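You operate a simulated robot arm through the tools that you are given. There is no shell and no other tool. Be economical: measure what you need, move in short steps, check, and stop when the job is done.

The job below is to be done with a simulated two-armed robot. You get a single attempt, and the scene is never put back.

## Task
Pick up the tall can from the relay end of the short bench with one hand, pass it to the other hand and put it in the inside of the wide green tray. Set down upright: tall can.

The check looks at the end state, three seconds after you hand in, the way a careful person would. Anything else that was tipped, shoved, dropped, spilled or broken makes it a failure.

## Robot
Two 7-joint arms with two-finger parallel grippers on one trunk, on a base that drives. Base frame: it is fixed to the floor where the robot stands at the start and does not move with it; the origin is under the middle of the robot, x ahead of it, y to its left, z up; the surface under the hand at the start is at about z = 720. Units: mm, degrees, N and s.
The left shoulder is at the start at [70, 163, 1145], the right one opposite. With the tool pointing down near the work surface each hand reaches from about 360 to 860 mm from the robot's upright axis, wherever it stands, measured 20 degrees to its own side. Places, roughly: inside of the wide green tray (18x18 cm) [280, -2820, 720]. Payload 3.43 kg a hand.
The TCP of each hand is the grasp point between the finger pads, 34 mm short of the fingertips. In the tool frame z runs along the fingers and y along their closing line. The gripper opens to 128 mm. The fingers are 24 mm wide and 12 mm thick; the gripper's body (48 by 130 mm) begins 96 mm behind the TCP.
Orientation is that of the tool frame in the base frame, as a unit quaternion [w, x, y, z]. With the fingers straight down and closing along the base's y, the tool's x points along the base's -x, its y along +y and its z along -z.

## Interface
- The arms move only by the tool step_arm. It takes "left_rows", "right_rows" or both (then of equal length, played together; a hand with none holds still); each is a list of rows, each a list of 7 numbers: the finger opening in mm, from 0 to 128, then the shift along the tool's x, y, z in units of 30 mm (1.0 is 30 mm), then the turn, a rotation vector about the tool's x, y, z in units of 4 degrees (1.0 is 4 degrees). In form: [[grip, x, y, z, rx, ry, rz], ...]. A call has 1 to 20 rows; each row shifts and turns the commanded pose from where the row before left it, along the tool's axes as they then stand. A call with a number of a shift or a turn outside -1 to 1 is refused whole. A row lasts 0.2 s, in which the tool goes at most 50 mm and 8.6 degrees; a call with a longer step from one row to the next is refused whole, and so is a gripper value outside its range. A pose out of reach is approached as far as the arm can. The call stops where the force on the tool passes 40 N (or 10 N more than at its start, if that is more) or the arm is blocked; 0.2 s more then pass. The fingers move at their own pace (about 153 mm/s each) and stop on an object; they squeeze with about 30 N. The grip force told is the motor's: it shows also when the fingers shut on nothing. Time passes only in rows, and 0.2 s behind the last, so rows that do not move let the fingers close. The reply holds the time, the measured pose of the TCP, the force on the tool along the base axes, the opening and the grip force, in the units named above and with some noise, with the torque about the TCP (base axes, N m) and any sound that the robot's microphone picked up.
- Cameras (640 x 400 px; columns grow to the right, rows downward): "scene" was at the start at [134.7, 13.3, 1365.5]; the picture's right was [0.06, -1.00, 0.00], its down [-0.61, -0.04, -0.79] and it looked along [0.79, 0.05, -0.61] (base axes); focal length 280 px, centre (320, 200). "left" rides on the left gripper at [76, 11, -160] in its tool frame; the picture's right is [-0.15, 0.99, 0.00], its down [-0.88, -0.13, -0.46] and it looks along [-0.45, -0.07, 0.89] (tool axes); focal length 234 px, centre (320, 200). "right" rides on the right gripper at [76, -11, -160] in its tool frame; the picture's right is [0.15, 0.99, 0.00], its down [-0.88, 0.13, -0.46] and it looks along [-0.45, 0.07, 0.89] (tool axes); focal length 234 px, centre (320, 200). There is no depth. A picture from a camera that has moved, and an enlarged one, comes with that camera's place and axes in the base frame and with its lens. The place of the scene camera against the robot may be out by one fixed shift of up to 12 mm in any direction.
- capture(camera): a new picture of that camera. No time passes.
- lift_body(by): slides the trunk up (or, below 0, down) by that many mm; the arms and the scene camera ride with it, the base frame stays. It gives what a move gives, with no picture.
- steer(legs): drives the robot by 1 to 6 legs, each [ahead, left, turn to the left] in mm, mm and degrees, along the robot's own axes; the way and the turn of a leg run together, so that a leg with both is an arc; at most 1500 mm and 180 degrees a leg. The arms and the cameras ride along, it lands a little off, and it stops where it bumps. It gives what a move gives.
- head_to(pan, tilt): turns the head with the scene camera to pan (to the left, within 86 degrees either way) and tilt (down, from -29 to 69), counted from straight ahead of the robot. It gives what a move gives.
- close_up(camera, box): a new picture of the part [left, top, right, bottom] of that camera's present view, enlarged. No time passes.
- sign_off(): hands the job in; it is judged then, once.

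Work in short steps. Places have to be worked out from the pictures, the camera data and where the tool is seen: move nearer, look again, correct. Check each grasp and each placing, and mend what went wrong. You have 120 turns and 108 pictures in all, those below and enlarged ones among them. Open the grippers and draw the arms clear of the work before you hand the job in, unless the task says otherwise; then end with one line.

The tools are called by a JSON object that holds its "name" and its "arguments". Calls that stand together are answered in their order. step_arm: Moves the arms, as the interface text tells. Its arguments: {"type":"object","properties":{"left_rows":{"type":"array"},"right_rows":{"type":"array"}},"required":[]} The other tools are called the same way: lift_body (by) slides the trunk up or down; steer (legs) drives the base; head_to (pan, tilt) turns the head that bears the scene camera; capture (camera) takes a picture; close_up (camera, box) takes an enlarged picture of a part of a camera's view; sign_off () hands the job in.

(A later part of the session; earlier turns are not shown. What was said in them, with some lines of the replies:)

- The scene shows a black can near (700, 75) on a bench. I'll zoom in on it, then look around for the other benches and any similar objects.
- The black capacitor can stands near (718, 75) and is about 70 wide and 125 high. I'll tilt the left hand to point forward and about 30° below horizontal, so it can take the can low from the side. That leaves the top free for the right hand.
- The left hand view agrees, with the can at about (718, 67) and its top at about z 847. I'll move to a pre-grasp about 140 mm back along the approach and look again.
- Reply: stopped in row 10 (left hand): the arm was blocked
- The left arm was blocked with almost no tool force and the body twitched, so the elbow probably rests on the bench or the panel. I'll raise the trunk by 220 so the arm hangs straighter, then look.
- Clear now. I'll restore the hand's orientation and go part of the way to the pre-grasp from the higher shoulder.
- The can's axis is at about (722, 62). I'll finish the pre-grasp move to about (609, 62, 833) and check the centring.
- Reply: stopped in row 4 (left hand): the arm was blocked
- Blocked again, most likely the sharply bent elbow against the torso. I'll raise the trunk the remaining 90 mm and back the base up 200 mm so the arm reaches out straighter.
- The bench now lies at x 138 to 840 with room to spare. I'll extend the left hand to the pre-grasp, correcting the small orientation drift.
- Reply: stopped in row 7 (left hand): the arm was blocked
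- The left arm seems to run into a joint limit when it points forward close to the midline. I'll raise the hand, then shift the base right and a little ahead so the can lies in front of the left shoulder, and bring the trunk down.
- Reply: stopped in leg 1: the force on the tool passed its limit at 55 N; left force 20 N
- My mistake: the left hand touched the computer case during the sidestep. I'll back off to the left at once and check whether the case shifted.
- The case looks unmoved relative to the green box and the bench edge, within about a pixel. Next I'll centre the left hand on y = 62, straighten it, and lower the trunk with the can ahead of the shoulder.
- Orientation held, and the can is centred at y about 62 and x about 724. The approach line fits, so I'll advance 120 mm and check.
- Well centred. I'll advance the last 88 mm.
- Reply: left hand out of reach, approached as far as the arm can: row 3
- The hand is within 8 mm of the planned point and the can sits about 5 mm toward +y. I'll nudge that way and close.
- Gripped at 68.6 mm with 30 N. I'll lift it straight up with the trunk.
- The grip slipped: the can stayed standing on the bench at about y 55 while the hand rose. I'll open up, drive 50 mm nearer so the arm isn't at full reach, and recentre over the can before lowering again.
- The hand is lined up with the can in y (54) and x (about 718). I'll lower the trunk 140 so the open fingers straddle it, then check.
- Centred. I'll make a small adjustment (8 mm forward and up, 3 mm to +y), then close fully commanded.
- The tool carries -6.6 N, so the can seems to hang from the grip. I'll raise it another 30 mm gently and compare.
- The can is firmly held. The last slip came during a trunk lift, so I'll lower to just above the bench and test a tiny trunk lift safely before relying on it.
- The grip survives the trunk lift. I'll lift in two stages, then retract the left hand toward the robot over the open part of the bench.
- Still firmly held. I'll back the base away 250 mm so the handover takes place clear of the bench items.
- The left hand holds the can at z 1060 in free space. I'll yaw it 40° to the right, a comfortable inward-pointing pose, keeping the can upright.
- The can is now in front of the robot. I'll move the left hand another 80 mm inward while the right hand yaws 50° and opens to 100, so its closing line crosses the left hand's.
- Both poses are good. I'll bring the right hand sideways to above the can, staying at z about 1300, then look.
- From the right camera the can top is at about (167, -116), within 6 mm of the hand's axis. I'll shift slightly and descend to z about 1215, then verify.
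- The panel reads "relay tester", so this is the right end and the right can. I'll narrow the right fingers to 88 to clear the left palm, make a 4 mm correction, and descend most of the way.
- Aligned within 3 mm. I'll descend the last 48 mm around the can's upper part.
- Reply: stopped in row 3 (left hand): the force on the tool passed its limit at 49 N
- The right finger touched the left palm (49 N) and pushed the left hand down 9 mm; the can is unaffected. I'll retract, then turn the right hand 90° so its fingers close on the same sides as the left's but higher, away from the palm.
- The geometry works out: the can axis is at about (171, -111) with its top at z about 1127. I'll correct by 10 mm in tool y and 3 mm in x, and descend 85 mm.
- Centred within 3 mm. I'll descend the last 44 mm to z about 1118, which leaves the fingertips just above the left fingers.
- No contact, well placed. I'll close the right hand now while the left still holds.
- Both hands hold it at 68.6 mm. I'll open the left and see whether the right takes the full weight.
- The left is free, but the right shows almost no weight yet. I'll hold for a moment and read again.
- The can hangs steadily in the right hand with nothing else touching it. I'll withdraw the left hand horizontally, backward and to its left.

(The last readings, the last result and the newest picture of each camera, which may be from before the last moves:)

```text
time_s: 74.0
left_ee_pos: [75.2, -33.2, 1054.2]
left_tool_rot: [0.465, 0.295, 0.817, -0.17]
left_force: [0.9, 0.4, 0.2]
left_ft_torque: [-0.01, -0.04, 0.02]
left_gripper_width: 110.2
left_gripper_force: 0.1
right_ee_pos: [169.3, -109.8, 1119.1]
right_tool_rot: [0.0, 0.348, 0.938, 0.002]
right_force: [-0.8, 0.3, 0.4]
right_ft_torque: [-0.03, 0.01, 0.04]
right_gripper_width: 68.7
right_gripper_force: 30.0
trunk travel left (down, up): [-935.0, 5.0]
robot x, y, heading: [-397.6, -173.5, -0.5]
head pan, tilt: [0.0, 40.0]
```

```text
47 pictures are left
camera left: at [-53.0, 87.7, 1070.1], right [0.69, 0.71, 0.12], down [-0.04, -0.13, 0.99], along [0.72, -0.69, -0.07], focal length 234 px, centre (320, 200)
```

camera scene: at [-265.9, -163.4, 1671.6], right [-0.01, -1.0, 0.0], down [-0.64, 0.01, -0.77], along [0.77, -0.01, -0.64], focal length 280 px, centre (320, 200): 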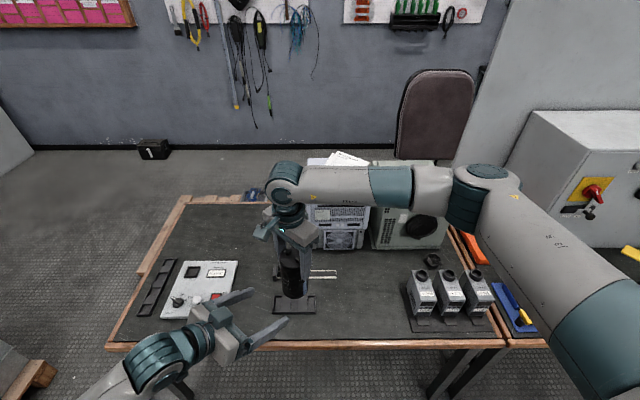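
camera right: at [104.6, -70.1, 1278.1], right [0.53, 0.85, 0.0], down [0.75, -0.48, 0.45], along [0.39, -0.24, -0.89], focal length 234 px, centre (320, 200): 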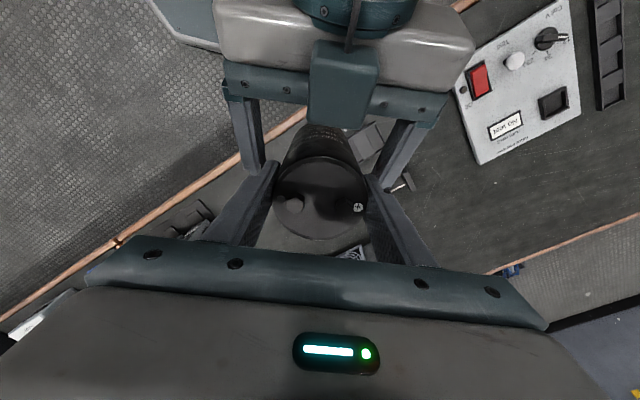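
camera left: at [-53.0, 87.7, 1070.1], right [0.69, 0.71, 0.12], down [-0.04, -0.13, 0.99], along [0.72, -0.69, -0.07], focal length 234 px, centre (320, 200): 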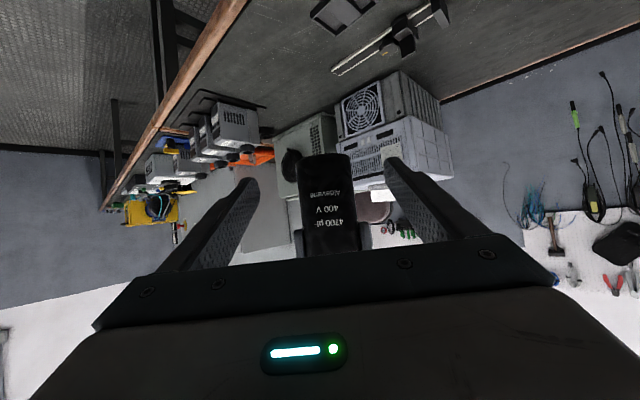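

The can is upright in the right hand alone. I'll tuck both hands closer to the robot before driving to the tray.

{"name": "step_arm", "arguments": {"left_rows": [[110, 0.338, 0.36, -0.586, 0, 0, 0], [110, 0.338, 0.36, -0.586, 0, 0, 0], [110, 0.338, 0.36, -0.586, 0, 0, 0], [110, 0.338, 0.36, -0.586, 0, 0, 0], [110, 0.338, 0.36, -0.586, 0, 0, 0], [110, 0.338, 0.36, -0.586, 0, 0, 0], [110, 0.338, 0.36, -0.586, 0, 0, 0]], "right_rows": [[0, 0.195, -0.795, 0, 0, 0, 0], [0, 0.195, -0.795, 0, 0, 0, 0], [0, 0.195, -0.795, 0, 0, 0, 0], [0, 0.195, -0.795, 0, 0, 0, 0], [0, 0.195, -0.795, 0, 0, 0, 0], [0, 0.195, -0.795, 0, 0, 0, 0], [0, 0.195, -0.795, 0, 0, 0, 0]]}}

{"name": "head_to", "arguments": {"pan": -85, "tilt": 30}}

{"name": "capture", "arguments": {"camera": "scene"}}

```text
time_s: 75.7
left_ee_pos: [16.4, 114.1, 1057.4]
left_tool_rot: [0.465, 0.295, 0.817, -0.169]
left_force: [0.3, 1.0, -0.1]
left_ft_torque: [-0.02, -0.02, 0.03]
left_gripper_width: 110.1
left_gripper_force: 0.0
right_ee_pos: [27.7, -211.6, 1115.6]
right_tool_rot: [0.0, 0.346, 0.938, 0.003]
right_force: [-0.4, 0.1, 0.2]
right_ft_torque: [-0.01, -0.02, -0.02]
right_gripper_width: 68.5
right_gripper_force: 30.2
trunk travel left (down, up): [-935.0, 5.0]
robot x, y, heading: [-401.8, -169.3, -0.6]
head pan, tilt: [0.0, 40.0]
```

```text
time_s: 77.2
left_ee_pos: [16.9, 115.0, 1057.7]
left_tool_rot: [0.464, 0.295, 0.817, -0.17]
left_force: [0.2, -0.3, -1.4]
left_ft_torque: [-0.03, 0.04, 0.01]
left_gripper_width: 109.8
left_gripper_force: 0.1
right_ee_pos: [29.6, -210.6, 1115.2]
right_tool_rot: [0.0, 0.347, 0.938, 0.002]
right_force: [-0.3, -0.9, 0.0]
right_ft_torque: [0.01, 0.03, 0.0]
right_gripper_width: 68.9
right_gripper_force: 29.6
trunk travel left (down, up): [-935.0, 5.0]
robot x, y, heading: [-396.3, -169.8, -0.3]
head pan, tilt: [-85.0, 30.0]
```

```text
46 pictures are left
camera scene: at [-342.9, -253.7, 1687.0], right [-1.0, -0.08, 0.0], down [-0.04, 0.5, -0.87], along [0.07, -0.86, -0.5], focal length 280 px, centre (320, 200)
```

scene: 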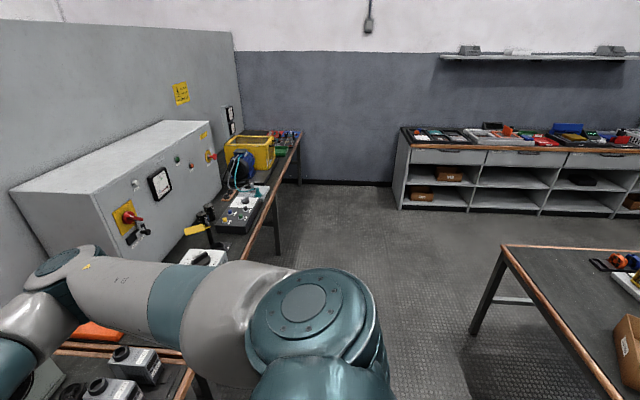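

The corridor at x about -400 is clear; the other table starts beyond x -1230. I'll check the can in hand and drive right half the distance.

{"name": "steer", "arguments": {"legs": [[0, -1200, 0]]}}

{"name": "capture", "arguments": {"camera": "right"}}

{"name": "head_to", "arguments": {"pan": -55, "tilt": 35}}

{"name": "capture", "arguments": {"camera": "scene"}}

```text
time_s: 83.3
left_ee_pos: [13.7, -1078.2, 1057.0]
left_tool_rot: [0.467, 0.285, 0.821, -0.164]
left_force: [0.6, 0.5, -0.1]
left_ft_torque: [0.03, 0.01, 0.02]
left_gripper_width: 109.8
left_gripper_force: 0.1
right_ee_pos: [33.1, -1404.5, 1116.6]
right_tool_rot: [-0.002, 0.337, 0.942, 0.002]
right_force: [0.0, -0.9, -0.2]
right_ft_torque: [-0.04, 0.0, -0.05]
right_gripper_width: 68.5
right_gripper_force: 30.3
trunk travel left (down, up): [-935.0, 5.0]
robot x, y, heading: [-398.4, -1375.1, 0.8]
head pan, tilt: [-85.0, 30.0]
```

```text
45 pictures are left
camera right: at [-32.4, -1365.8, 1276.4], right [0.51, 0.86, 0.0], down [0.76, -0.46, 0.45], along [0.39, -0.23, -0.89], focal length 234 px, centre (320, 200)
```

right: 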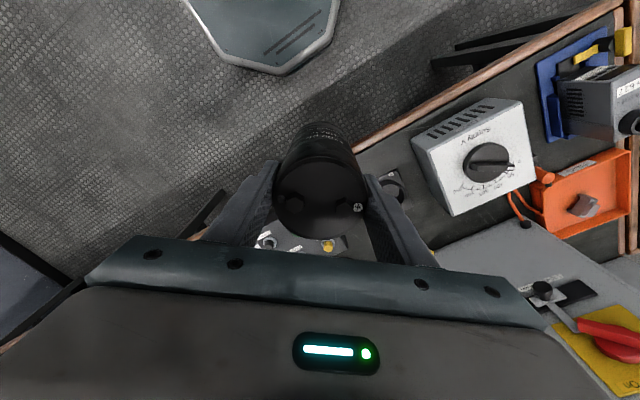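

```text
time_s: 84.3
left_ee_pos: [13.7, -1079.3, 1057.8]
left_tool_rot: [0.466, 0.286, 0.821, -0.164]
left_force: [0.0, -0.2, 0.3]
left_ft_torque: [0.02, -0.04, -0.02]
left_gripper_width: 110.0
left_gripper_force: 0.0
right_ee_pos: [33.5, -1404.4, 1114.7]
right_tool_rot: [-0.001, 0.337, 0.942, 0.002]
right_force: [-0.6, 0.4, -0.5]
right_ft_torque: [0.01, -0.02, 0.0]
right_gripper_width: 68.5
right_gripper_force: 30.0
trunk travel left (down, up): [-935.0, 5.0]
robot x, y, heading: [-396.1, -1372.0, 1.1]
head pan, tilt: [-55.0, 35.0]
```

```text
44 pictures are left
camera scene: at [-295.9, -1437.8, 1679.2], right [-0.81, -0.58, 0.0], down [-0.34, 0.47, -0.82], along [0.48, -0.66, -0.57], focal length 280 px, centre (320, 200)
```

scene: 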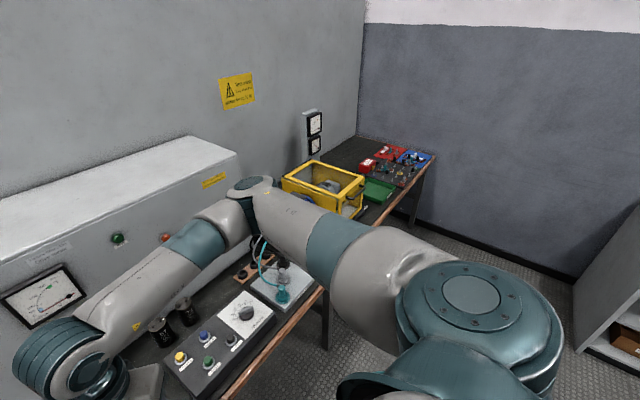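

The can didn't move in the grip and I can see the green tray near (280, -2840). I'll drive the second half.

{"name": "steer", "arguments": {"legs": [[0, -1240, -1]]}}

{"name": "capture", "arguments": {"camera": "right"}}

{"name": "head_to", "arguments": {"pan": -20, "tilt": 50}}

{"name": "capture", "arguments": {"camera": "scene"}}

```text
time_s: 90.5
left_ee_pos: [25.5, -2311.9, 1057.7]
left_tool_rot: [0.466, 0.291, 0.819, -0.167]
left_force: [-0.3, -0.4, 0.7]
left_ft_torque: [0.03, -0.01, 0.02]
left_gripper_width: 110.1
left_gripper_force: 0.1
right_ee_pos: [42.3, -2639.1, 1116.8]
right_tool_rot: [-0.002, 0.342, 0.94, 0.003]
right_force: [0.3, 0.0, 0.0]
right_ft_torque: [0.0, -0.02, -0.01]
right_gripper_width: 68.7
right_gripper_force: 30.2
trunk travel left (down, up): [-935.0, 5.0]
robot x, y, heading: [-386.1, -2604.1, -0.2]
head pan, tilt: [-55.0, 35.0]
```

```text
43 pictures are left
camera right: at [-23.4, -2599.5, 1276.4], right [0.52, 0.85, 0.0], down [0.76, -0.47, 0.45], along [0.39, -0.23, -0.89], focal length 234 px, centre (320, 200)
```

right: 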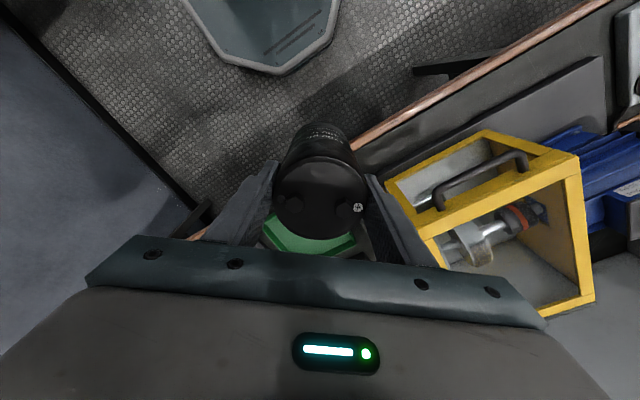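

```text
time_s: 91.5
left_ee_pos: [26.0, -2313.4, 1057.1]
left_tool_rot: [0.466, 0.29, 0.819, -0.167]
left_force: [-0.2, -0.8, -1.0]
left_ft_torque: [0.03, 0.01, -0.01]
left_gripper_width: 110.1
left_gripper_force: 0.1
right_ee_pos: [42.0, -2638.8, 1115.7]
right_tool_rot: [0.0, 0.342, 0.94, 0.002]
right_force: [-0.3, -0.4, 0.1]
right_ft_torque: [0.0, -0.03, -0.01]
right_gripper_width: 68.9
right_gripper_force: 30.0
trunk travel left (down, up): [-935.0, 5.0]
robot x, y, heading: [-386.5, -2606.2, -0.2]
head pan, tilt: [-20.0, 50.0]
```

```text
42 pictures are left
camera scene: at [-266.1, -2622.0, 1657.4], right [-0.34, -0.94, 0.0], down [-0.72, 0.26, -0.64], along [0.6, -0.22, -0.77], focal length 280 px, centre (320, 200)
```

scene: 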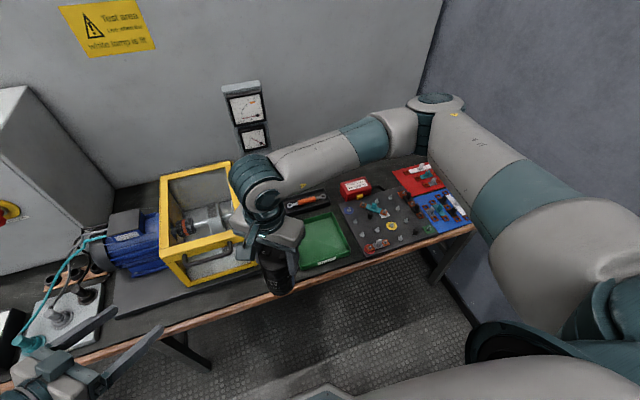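

The can is steady and the tray is in sight around (270, -2825), with the yellow frame well to its left. I'll extend the right hand over the tray at the present height.

{"name": "step_arm", "arguments": {"right_rows": [[0, -0.4, 0.02, 0, 0, 0, 0], [0, -0.75, 0.02, 0, 0, 0, 0], [0, -0.75, 0.02, 0, 0, 0, 0], [0, -0.75, 0.02, 0, 0, 0, 0], [0, -0.75, 0.02, 0, 0, 0, 0], [0, -0.75, 0.02, 0, 0, 0, 0], [0, -0.75, 0.02, 0, 0, 0, 0], [0, -0.75, 0.02, 0, 0, 0, 0], [0, -0.75, 0.02, 0, 0, 0, 0], [0, -0.75, 0.02, 0, 0, 0, 0], [0, -0.75, 0.02, 0, 0, 0, 0], [0, -0.75, 0.02, 0, 0, 0, 0], [0, -0.75, 0.02, 0, 0, 0, 0], [0, -0.4, 0.02, 0, 0, 0, 0]]}}

{"name": "capture", "arguments": {"camera": "right"}}

{"name": "capture", "arguments": {"camera": "scene"}}

```text
time_s: 94.5
left_ee_pos: [27.7, -2313.6, 1058.3]
left_tool_rot: [0.465, 0.291, 0.819, -0.167]
left_force: [1.0, 0.0, 0.0]
left_ft_torque: [0.03, 0.03, -0.02]
left_gripper_width: 109.8
left_gripper_force: 0.0
right_ee_pos: [272.7, -2822.5, 1115.9]
right_tool_rot: [-0.001, 0.342, 0.94, 0.002]
right_force: [-0.4, -1.3, 0.3]
right_ft_torque: [0.01, 0.02, -0.03]
right_gripper_width: 68.6
right_gripper_force: 29.5
trunk travel left (down, up): [-935.0, 5.0]
robot x, y, heading: [-387.1, -2601.6, -0.2]
head pan, tilt: [-20.0, 50.0]
```

```text
41 pictures are left
camera right: at [207.4, -2783.4, 1275.7], right [0.52, 0.85, 0.0], down [0.76, -0.47, 0.45], along [0.39, -0.23, -0.89], focal length 234 px, centre (320, 200)
```

right: 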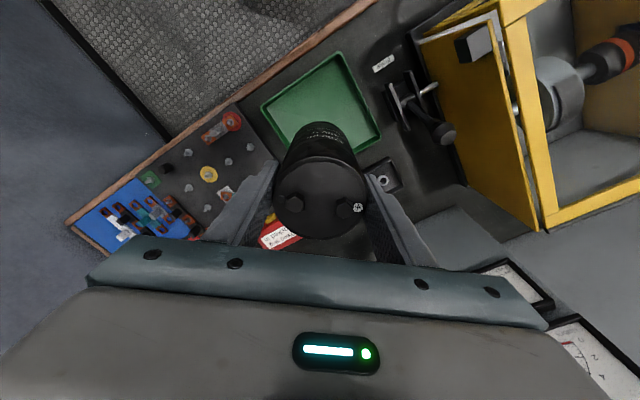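

```text
40 pictures are left
camera scene: at [-265.4, -2622.4, 1657.3], right [-0.34, -0.94, 0.0], down [-0.72, 0.26, -0.64], along [0.6, -0.22, -0.77], focal length 280 px, centre (320, 200)
```

scene: 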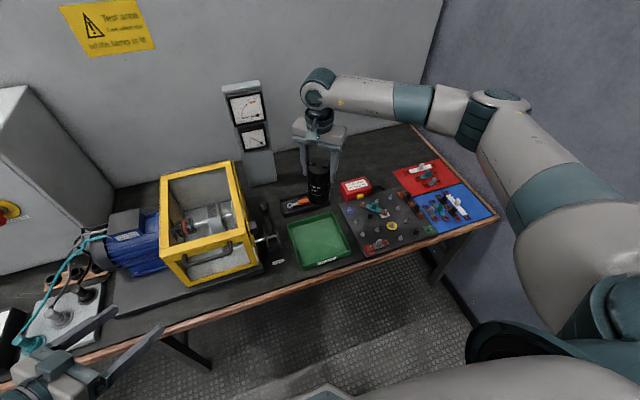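

From the right camera the tray spans x 184 to 383 and y -2910 to -2724, so its centre is about (282, -2818). I'll shift there and lower the trunk 150.

{"name": "step_arm", "arguments": {"right_rows": [[0, -0.13, 0.26, 0, 0, 0, 0], [0, 0, 0, 0, 0, 0, 0]]}}

{"name": "lift_body", "arguments": {"by": -75}}

{"name": "lift_body", "arguments": {"by": -75}}

{"name": "capture", "arguments": {"camera": "right"}}

{"name": "capture", "arguments": {"camera": "scene"}}

```text
time_s: 95.1
left_ee_pos: [26.9, -2313.0, 1056.8]
left_tool_rot: [0.465, 0.291, 0.819, -0.167]
left_force: [0.2, 0.7, -0.9]
left_ft_torque: [0.0, -0.01, -0.03]
left_gripper_width: 110.2
left_gripper_force: 0.1
right_ee_pos: [279.8, -2819.4, 1114.3]
right_tool_rot: [-0.001, 0.342, 0.94, 0.002]
right_force: [-0.1, 0.7, 0.9]
right_ft_torque: [-0.03, 0.0, -0.03]
right_gripper_width: 68.6
right_gripper_force: 30.0
trunk travel left (down, up): [-935.0, 5.0]
robot x, y, heading: [-392.5, -2605.1, 0.0]
head pan, tilt: [-20.0, 50.0]
```

```text
time_s: 96.2
left_ee_pos: [27.9, -2313.2, 982.5]
left_tool_rot: [0.465, 0.291, 0.819, -0.167]
left_force: [0.2, 0.2, -0.1]
left_ft_torque: [0.01, 0.01, 0.0]
left_gripper_width: 110.2
left_gripper_force: 0.0
right_ee_pos: [279.3, -2819.3, 1039.6]
right_tool_rot: [-0.001, 0.343, 0.939, 0.002]
right_force: [0.1, 0.9, -0.2]
right_ft_torque: [-0.03, 0.01, 0.02]
right_gripper_width: 68.7
right_gripper_force: 29.9
trunk travel left (down, up): [-860.0, 80.0]
robot x, y, heading: [-387.4, -2601.6, 0.3]
head pan, tilt: [-20.0, 50.0]
```

```text
time_s: 97.3
left_ee_pos: [26.7, -2313.8, 908.0]
left_tool_rot: [0.466, 0.291, 0.819, -0.167]
left_force: [0.1, -0.2, -0.2]
left_ft_torque: [-0.01, 0.02, -0.02]
left_gripper_width: 110.0
left_gripper_force: 0.0
right_ee_pos: [279.7, -2819.6, 966.1]
right_tool_rot: [-0.001, 0.342, 0.94, 0.002]
right_force: [0.2, 0.2, -0.3]
right_ft_torque: [0.02, 0.02, -0.02]
right_gripper_width: 68.7
right_gripper_force: 29.6
trunk travel left (down, up): [-785.0, 155.0]
robot x, y, heading: [-389.1, -2605.7, -0.2]
head pan, tilt: [-20.0, 50.0]
```

```text
39 pictures are left
camera right: at [214.6, -2779.7, 1125.7], right [0.52, 0.85, 0.0], down [0.76, -0.47, 0.45], along [0.39, -0.23, -0.89], focal length 234 px, centre (320, 200)
```

right: 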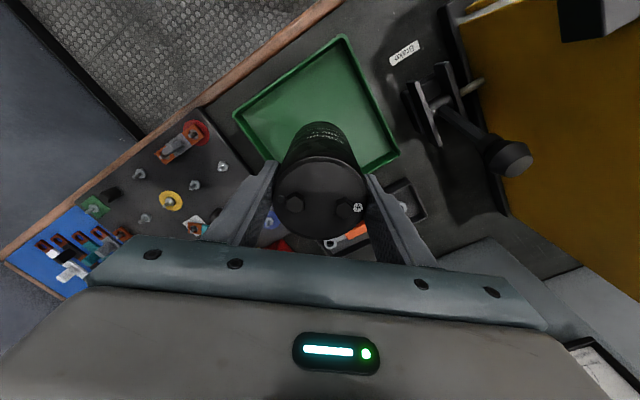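

```text
38 pictures are left
camera scene: at [-266.0, -2622.4, 1507.4], right [-0.34, -0.94, 0.0], down [-0.72, 0.26, -0.64], along [0.6, -0.22, -0.77], focal length 280 px, centre (320, 200)
```

scene: 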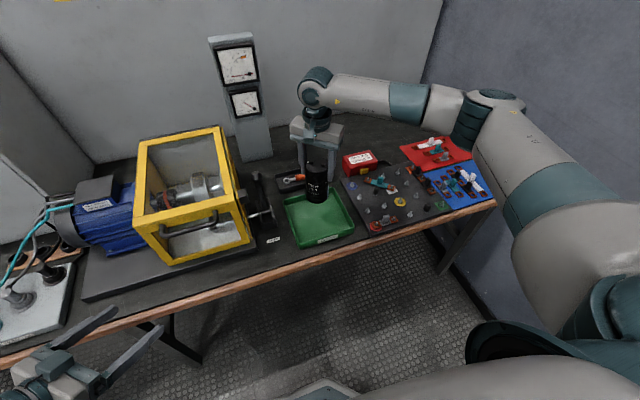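

The tray centre is (278, -2817) and the hand is within 3 mm of it. I'll lower the trunk another 85 so the can's base comes just above the rim.

{"name": "lift_body", "arguments": {"by": -85}}

{"name": "capture", "arguments": {"camera": "right"}}

{"name": "close_up", "arguments": {"camera": "scene", "box": [220, 90, 420, 215]}}

```text
time_s: 98.6
left_ee_pos: [27.2, -2313.0, 822.7]
left_tool_rot: [0.466, 0.291, 0.819, -0.168]
left_force: [-0.5, -1.3, 0.3]
left_ft_torque: [-0.01, -0.01, -0.02]
left_gripper_width: 110.0
left_gripper_force: 0.0
right_ee_pos: [279.9, -2819.3, 880.8]
right_tool_rot: [-0.001, 0.342, 0.94, 0.002]
right_force: [-0.1, 0.8, -0.8]
right_ft_torque: [-0.02, -0.01, -0.01]
right_gripper_width: 68.3
right_gripper_force: 30.4
trunk travel left (down, up): [-700.0, 240.0]
robot x, y, heading: [-387.8, -2606.4, -0.1]
head pan, tilt: [-20.0, 50.0]
```

```text
37 pictures are left
camera right: at [214.4, -2779.7, 1040.8], right [0.52, 0.85, 0.0], down [0.76, -0.47, 0.45], along [0.39, -0.23, -0.89], focal length 234 px, centre (320, 200)
```

right: 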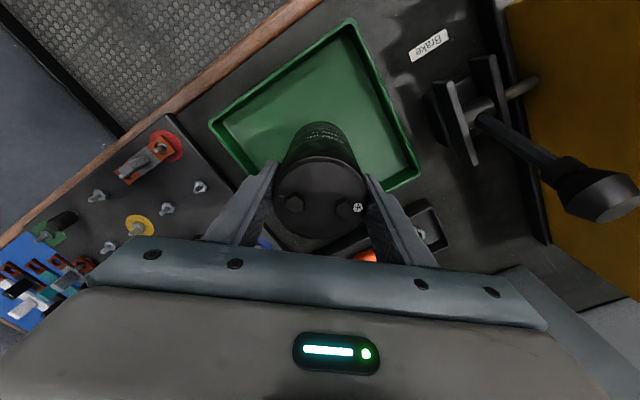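

```text
3.20 times, centred on (320, 152) of scene
camera zoom: at [-266.2, -2622.4, 1422.5], right [-0.34, -0.94, 0.0], down [-0.72, 0.26, -0.64], along [0.6, -0.22, -0.77], focal length 895 px, centre (320, 352)
```

zoom: 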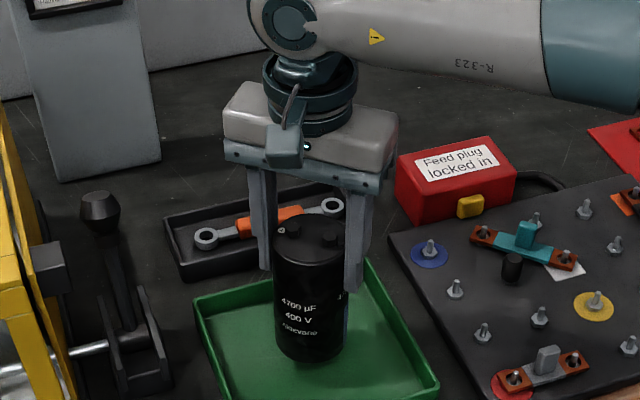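

All clear. I'll lower with the arm in 5 mm rows, watching the force.

{"name": "step_arm", "arguments": {"right_rows": [[0, 0, 0, 0.2, 0, 0, 0], [0, 0, 0, 0.2, 0, 0, 0], [0, 0, 0, 0.2, 0, 0, 0], [0, 0, 0, 0.2, 0, 0, 0], [0, 0, 0, 0.2, 0, 0, 0], [0, 0, 0, 0, 0, 0, 0]]}}

{"name": "close_up", "arguments": {"camera": "scene", "box": [220, 120, 420, 245]}}

```text
time_s: 100.0
left_ee_pos: [27.8, -2313.4, 822.8]
left_tool_rot: [0.466, 0.291, 0.819, -0.167]
left_force: [-0.1, 0.1, 0.4]
left_ft_torque: [0.03, 0.03, 0.01]
left_gripper_width: 110.1
left_gripper_force: 0.0
right_ee_pos: [279.2, -2820.2, 849.4]
right_tool_rot: [-0.001, 0.342, 0.94, 0.002]
right_force: [0.0, 0.5, 0.7]
right_ft_torque: [-0.02, 0.0, -0.04]
right_gripper_width: 68.6
right_gripper_force: 30.1
trunk travel left (down, up): [-700.0, 240.0]
robot x, y, heading: [-384.6, -2603.6, -0.3]
head pan, tilt: [-20.0, 50.0]
```

```text
3.20 times, centred on (320, 182) of scene
camera zoom: at [-265.9, -2622.3, 1422.4], right [-0.34, -0.94, 0.0], down [-0.72, 0.26, -0.64], along [0.6, -0.22, -0.77], focal length 895 px, centre (320, 256)
```

zoom: 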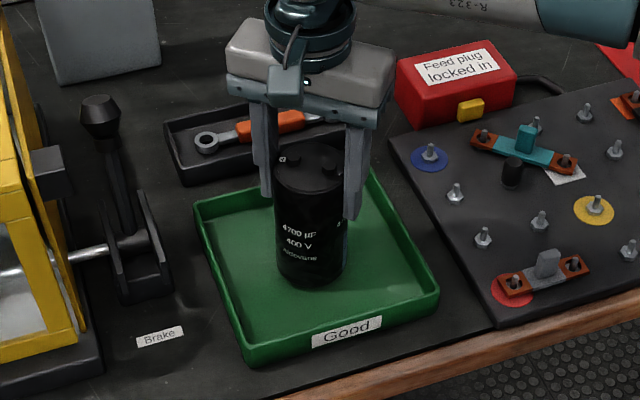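

No contact yet; the base is about 10 mm above the tray floor. I'll continue in 2 mm rows.

{"name": "step_arm", "arguments": {"right_rows": [[0, 0, 0, 0.07, 0, 0, 0], [0, 0, 0, 0.07, 0, 0, 0], [0, 0, 0, 0.07, 0, 0, 0], [0, 0, 0, 0, 0, 0, 0]]}}

{"name": "close_up", "arguments": {"camera": "scene", "box": [270, 160, 370, 222]}}

```text
time_s: 101.0
left_ee_pos: [26.5, -2313.2, 822.7]
left_tool_rot: [0.466, 0.291, 0.819, -0.167]
left_force: [-0.5, -0.7, 0.1]
left_ft_torque: [-0.01, 0.0, 0.0]
left_gripper_width: 109.9
left_gripper_force: 0.0
right_ee_pos: [278.9, -2818.1, 844.5]
right_tool_rot: [0.001, 0.342, 0.94, 0.003]
right_force: [1.3, -0.5, 1.2]
right_ft_torque: [-0.31, -0.2, -0.03]
right_gripper_width: 68.8
right_gripper_force: 30.1
trunk travel left (down, up): [-700.0, 240.0]
robot x, y, heading: [-387.8, -2609.8, 0.2]
head pan, tilt: [-20.0, 50.0]
```

```text
6.40 times, centred on (320, 191) of scene
camera zoom: at [-266.8, -2622.1, 1422.6], right [-0.34, -0.94, 0.0], down [-0.72, 0.26, -0.64], along [0.6, -0.22, -0.77], focal length 1790 px, centre (320, 258)
```

zoom: 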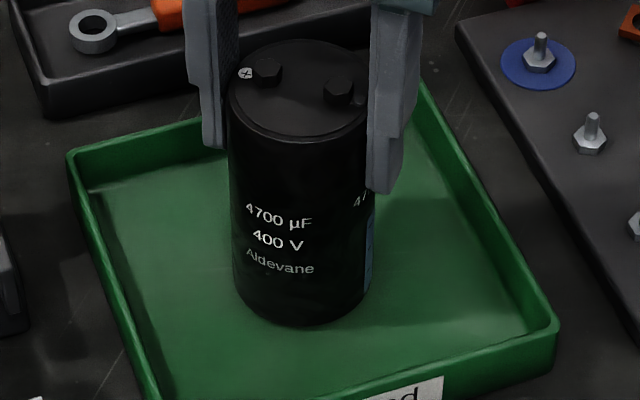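

A small torque appeared, so an edge is touching. I'll ease down another 2 mm to seat it.

{"name": "step_arm", "arguments": {"right_rows": [[0, 0, 0, 0.035, 0, 0, 0], [0, 0, 0, 0.035, 0, 0, 0], [0, 0, 0, 0, 0, 0, 0]]}}

```text
time_s: 101.8
left_ee_pos: [25.0, -2312.9, 823.1]
left_tool_rot: [0.466, 0.291, 0.819, -0.167]
left_force: [-0.1, 1.8, -0.2]
left_ft_torque: [0.01, 0.0, 0.02]
left_gripper_width: 109.7
left_gripper_force: 0.1
right_ee_pos: [279.5, -2818.0, 844.1]
right_tool_rot: [0.002, 0.342, 0.94, 0.003]
right_force: [1.2, -1.1, 14.3]
right_ft_torque: [-0.85, -0.16, 0.1]
right_gripper_width: 68.6
right_gripper_force: 30.3
trunk travel left (down, up): [-700.0, 240.0]
robot x, y, heading: [-384.4, -2602.7, 0.2]
head pan, tilt: [-20.0, 50.0]
```

The can is seated with 14 N. I'll relieve 1 mm and open gradually.

{"name": "step_arm", "arguments": {"right_rows": [[0, 0, 0, -0.035, 0, 0, 0], [66, 0, 0, 0, 0, 0, 0], [70, 0, 0, 0, 0, 0, 0], [74, 0, 0, 0, 0, 0, 0], [80, 0, 0, 0, 0, 0, 0], [90, 0, 0, 0, 0, 0, 0], [100, 0, 0, 0, 0, 0, 0], [100, 0, 0, 0, 0, 0, 0]]}}

{"name": "close_up", "arguments": {"camera": "scene", "box": [270, 160, 370, 222]}}

{"name": "capture", "arguments": {"camera": "right"}}

```text
time_s: 103.6
left_ee_pos: [26.5, -2312.4, 823.3]
left_tool_rot: [0.465, 0.291, 0.819, -0.167]
left_force: [0.8, -0.5, 0.0]
left_ft_torque: [-0.01, -0.01, 0.0]
left_gripper_width: 109.9
left_gripper_force: 0.0
right_ee_pos: [278.7, -2817.7, 842.7]
right_tool_rot: [-0.001, 0.342, 0.94, 0.002]
right_force: [-0.8, 0.0, -0.2]
right_ft_torque: [-0.01, 0.03, 0.0]
right_gripper_width: 99.9
right_gripper_force: 0.0
trunk travel left (down, up): [-700.0, 240.0]
robot x, y, heading: [-389.8, -2600.9, -0.1]
head pan, tilt: [-20.0, 50.0]
```

```text
6.40 times, centred on (320, 191) of scene
camera zoom: at [-266.8, -2622.1, 1422.5], right [-0.34, -0.94, 0.0], down [-0.72, 0.26, -0.64], along [0.6, -0.22, -0.77], focal length 1790 px, centre (320, 258)
```

zoom: 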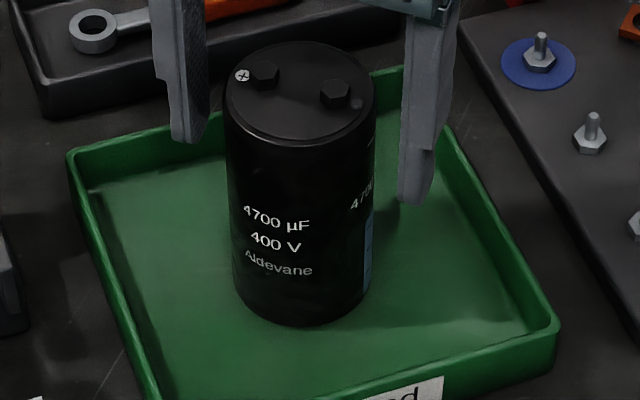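

```text
32 pictures are left
camera right: at [214.0, -2779.0, 1003.3], right [0.52, 0.85, 0.0], down [0.76, -0.47, 0.45], along [0.39, -0.23, -0.89], focal length 234 px, centre (320, 200)
```

right: 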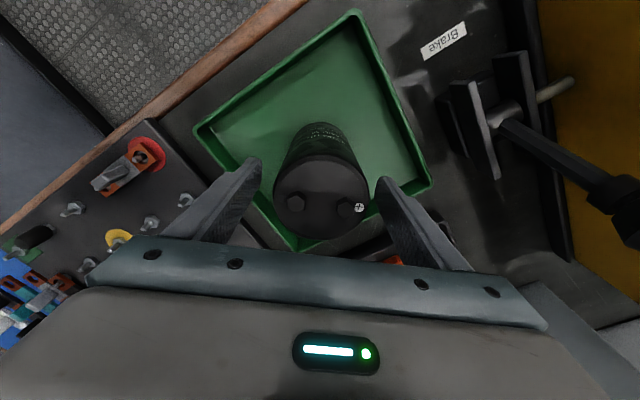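

The can stands upright and free in the tray. I'll raise the right hand straight up slowly, then higher.

{"name": "step_arm", "arguments": {"right_rows": [[100, 0, 0, -0.3, 0, 0, 0], [100, 0, 0, -0.6, 0, 0, 0], [100, 0, 0, -0.8, 0, 0, 0], [100, 0, 0, -0.8, 0, 0, 0], [100, 0, 0, -0.8, 0, 0, 0], [100, 0, 0, -0.8, 0, 0, 0], [100, 0, 0, -0.8, 0, 0, 0], [100, 0, 0, -0.8, 0, 0, 0]]}}

{"name": "lift_body", "arguments": {"by": 200}}

{"name": "steer", "arguments": {"legs": [[-250, 0, 0]]}}

{"name": "capture", "arguments": {"camera": "scene"}}

{"name": "capture", "arguments": {"camera": "right"}}

```text
time_s: 105.4
left_ee_pos: [26.9, -2313.0, 821.7]
left_tool_rot: [0.465, 0.291, 0.819, -0.167]
left_force: [-1.1, 0.2, 0.1]
left_ft_torque: [0.0, 0.0, 0.04]
left_gripper_width: 110.0
left_gripper_force: 0.1
right_ee_pos: [279.0, -2819.3, 1015.5]
right_tool_rot: [0.0, 0.342, 0.94, 0.002]
right_force: [0.3, -0.3, 0.6]
right_ft_torque: [0.01, -0.01, -0.02]
right_gripper_width: 99.9
right_gripper_force: 0.0
trunk travel left (down, up): [-700.0, 240.0]
robot x, y, heading: [-388.8, -2605.8, 0.1]
head pan, tilt: [-20.0, 50.0]
```

```text
time_s: 107.5
left_ee_pos: [26.3, -2313.6, 1022.7]
left_tool_rot: [0.466, 0.292, 0.818, -0.168]
left_force: [-0.8, 0.4, 0.7]
left_ft_torque: [0.01, 0.0, 0.0]
left_gripper_width: 110.2
left_gripper_force: 0.0
right_ee_pos: [279.0, -2820.4, 1214.1]
right_tool_rot: [-0.001, 0.342, 0.94, 0.002]
right_force: [0.1, -0.7, 0.4]
right_ft_torque: [-0.03, 0.02, 0.01]
right_gripper_width: 99.6
right_gripper_force: 0.0
trunk travel left (down, up): [-900.0, 40.0]
robot x, y, heading: [-388.8, -2606.6, 0.0]
head pan, tilt: [-20.0, 50.0]
```

```text
time_s: 109.4
left_ee_pos: [-221.7, -2315.7, 1021.7]
left_tool_rot: [0.464, 0.294, 0.818, -0.169]
left_force: [1.2, -0.8, 0.0]
left_ft_torque: [-0.01, 0.01, -0.01]
left_gripper_width: 110.1
left_gripper_force: 0.1
right_ee_pos: [28.6, -2823.4, 1213.2]
right_tool_rot: [0.0, 0.345, 0.938, 0.002]
right_force: [0.6, -0.1, -0.3]
right_ft_torque: [-0.01, 0.04, 0.02]
right_gripper_width: 99.7
right_gripper_force: 0.0
trunk travel left (down, up): [-900.0, 40.0]
robot x, y, heading: [-637.5, -2604.6, -0.3]
head pan, tilt: [-20.0, 50.0]
```

```text
31 pictures are left
camera scene: at [-515.6, -2622.2, 1622.3], right [-0.35, -0.94, 0.0], down [-0.72, 0.27, -0.64], along [0.6, -0.22, -0.77], focal length 280 px, centre (320, 200)
```

scene: 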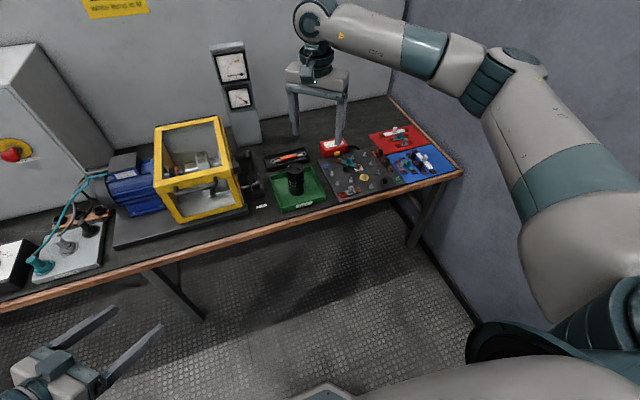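

```text
30 pictures are left
camera right: at [-36.3, -2782.8, 1373.8], right [0.53, 0.85, 0.0], down [0.76, -0.47, 0.45], along [0.39, -0.24, -0.89], focal length 234 px, centre (320, 200)
```

right: 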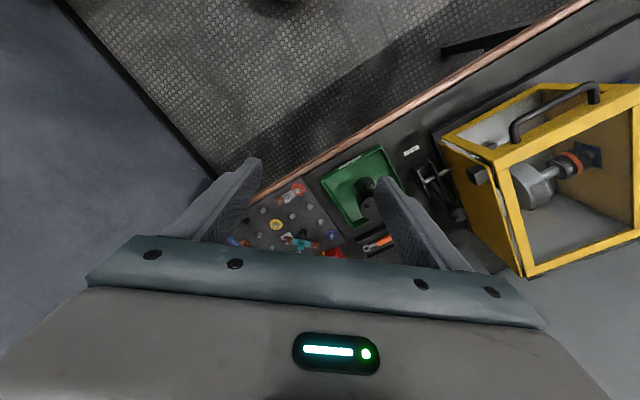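

The can stands upright in the tray, both grippers are open, and both arms are clear, so I'll hand in.

{"name": "sign_off", "arguments": {}}

```text
The job is handed in.
```

The tall can is standing upright inside the wide green tray, picked up with the left hand and passed to the right. Early on, the left hand bumped the computer case on the short bench; it looked unmoved afterwards, though a shift of a few millimetres would not have shown.
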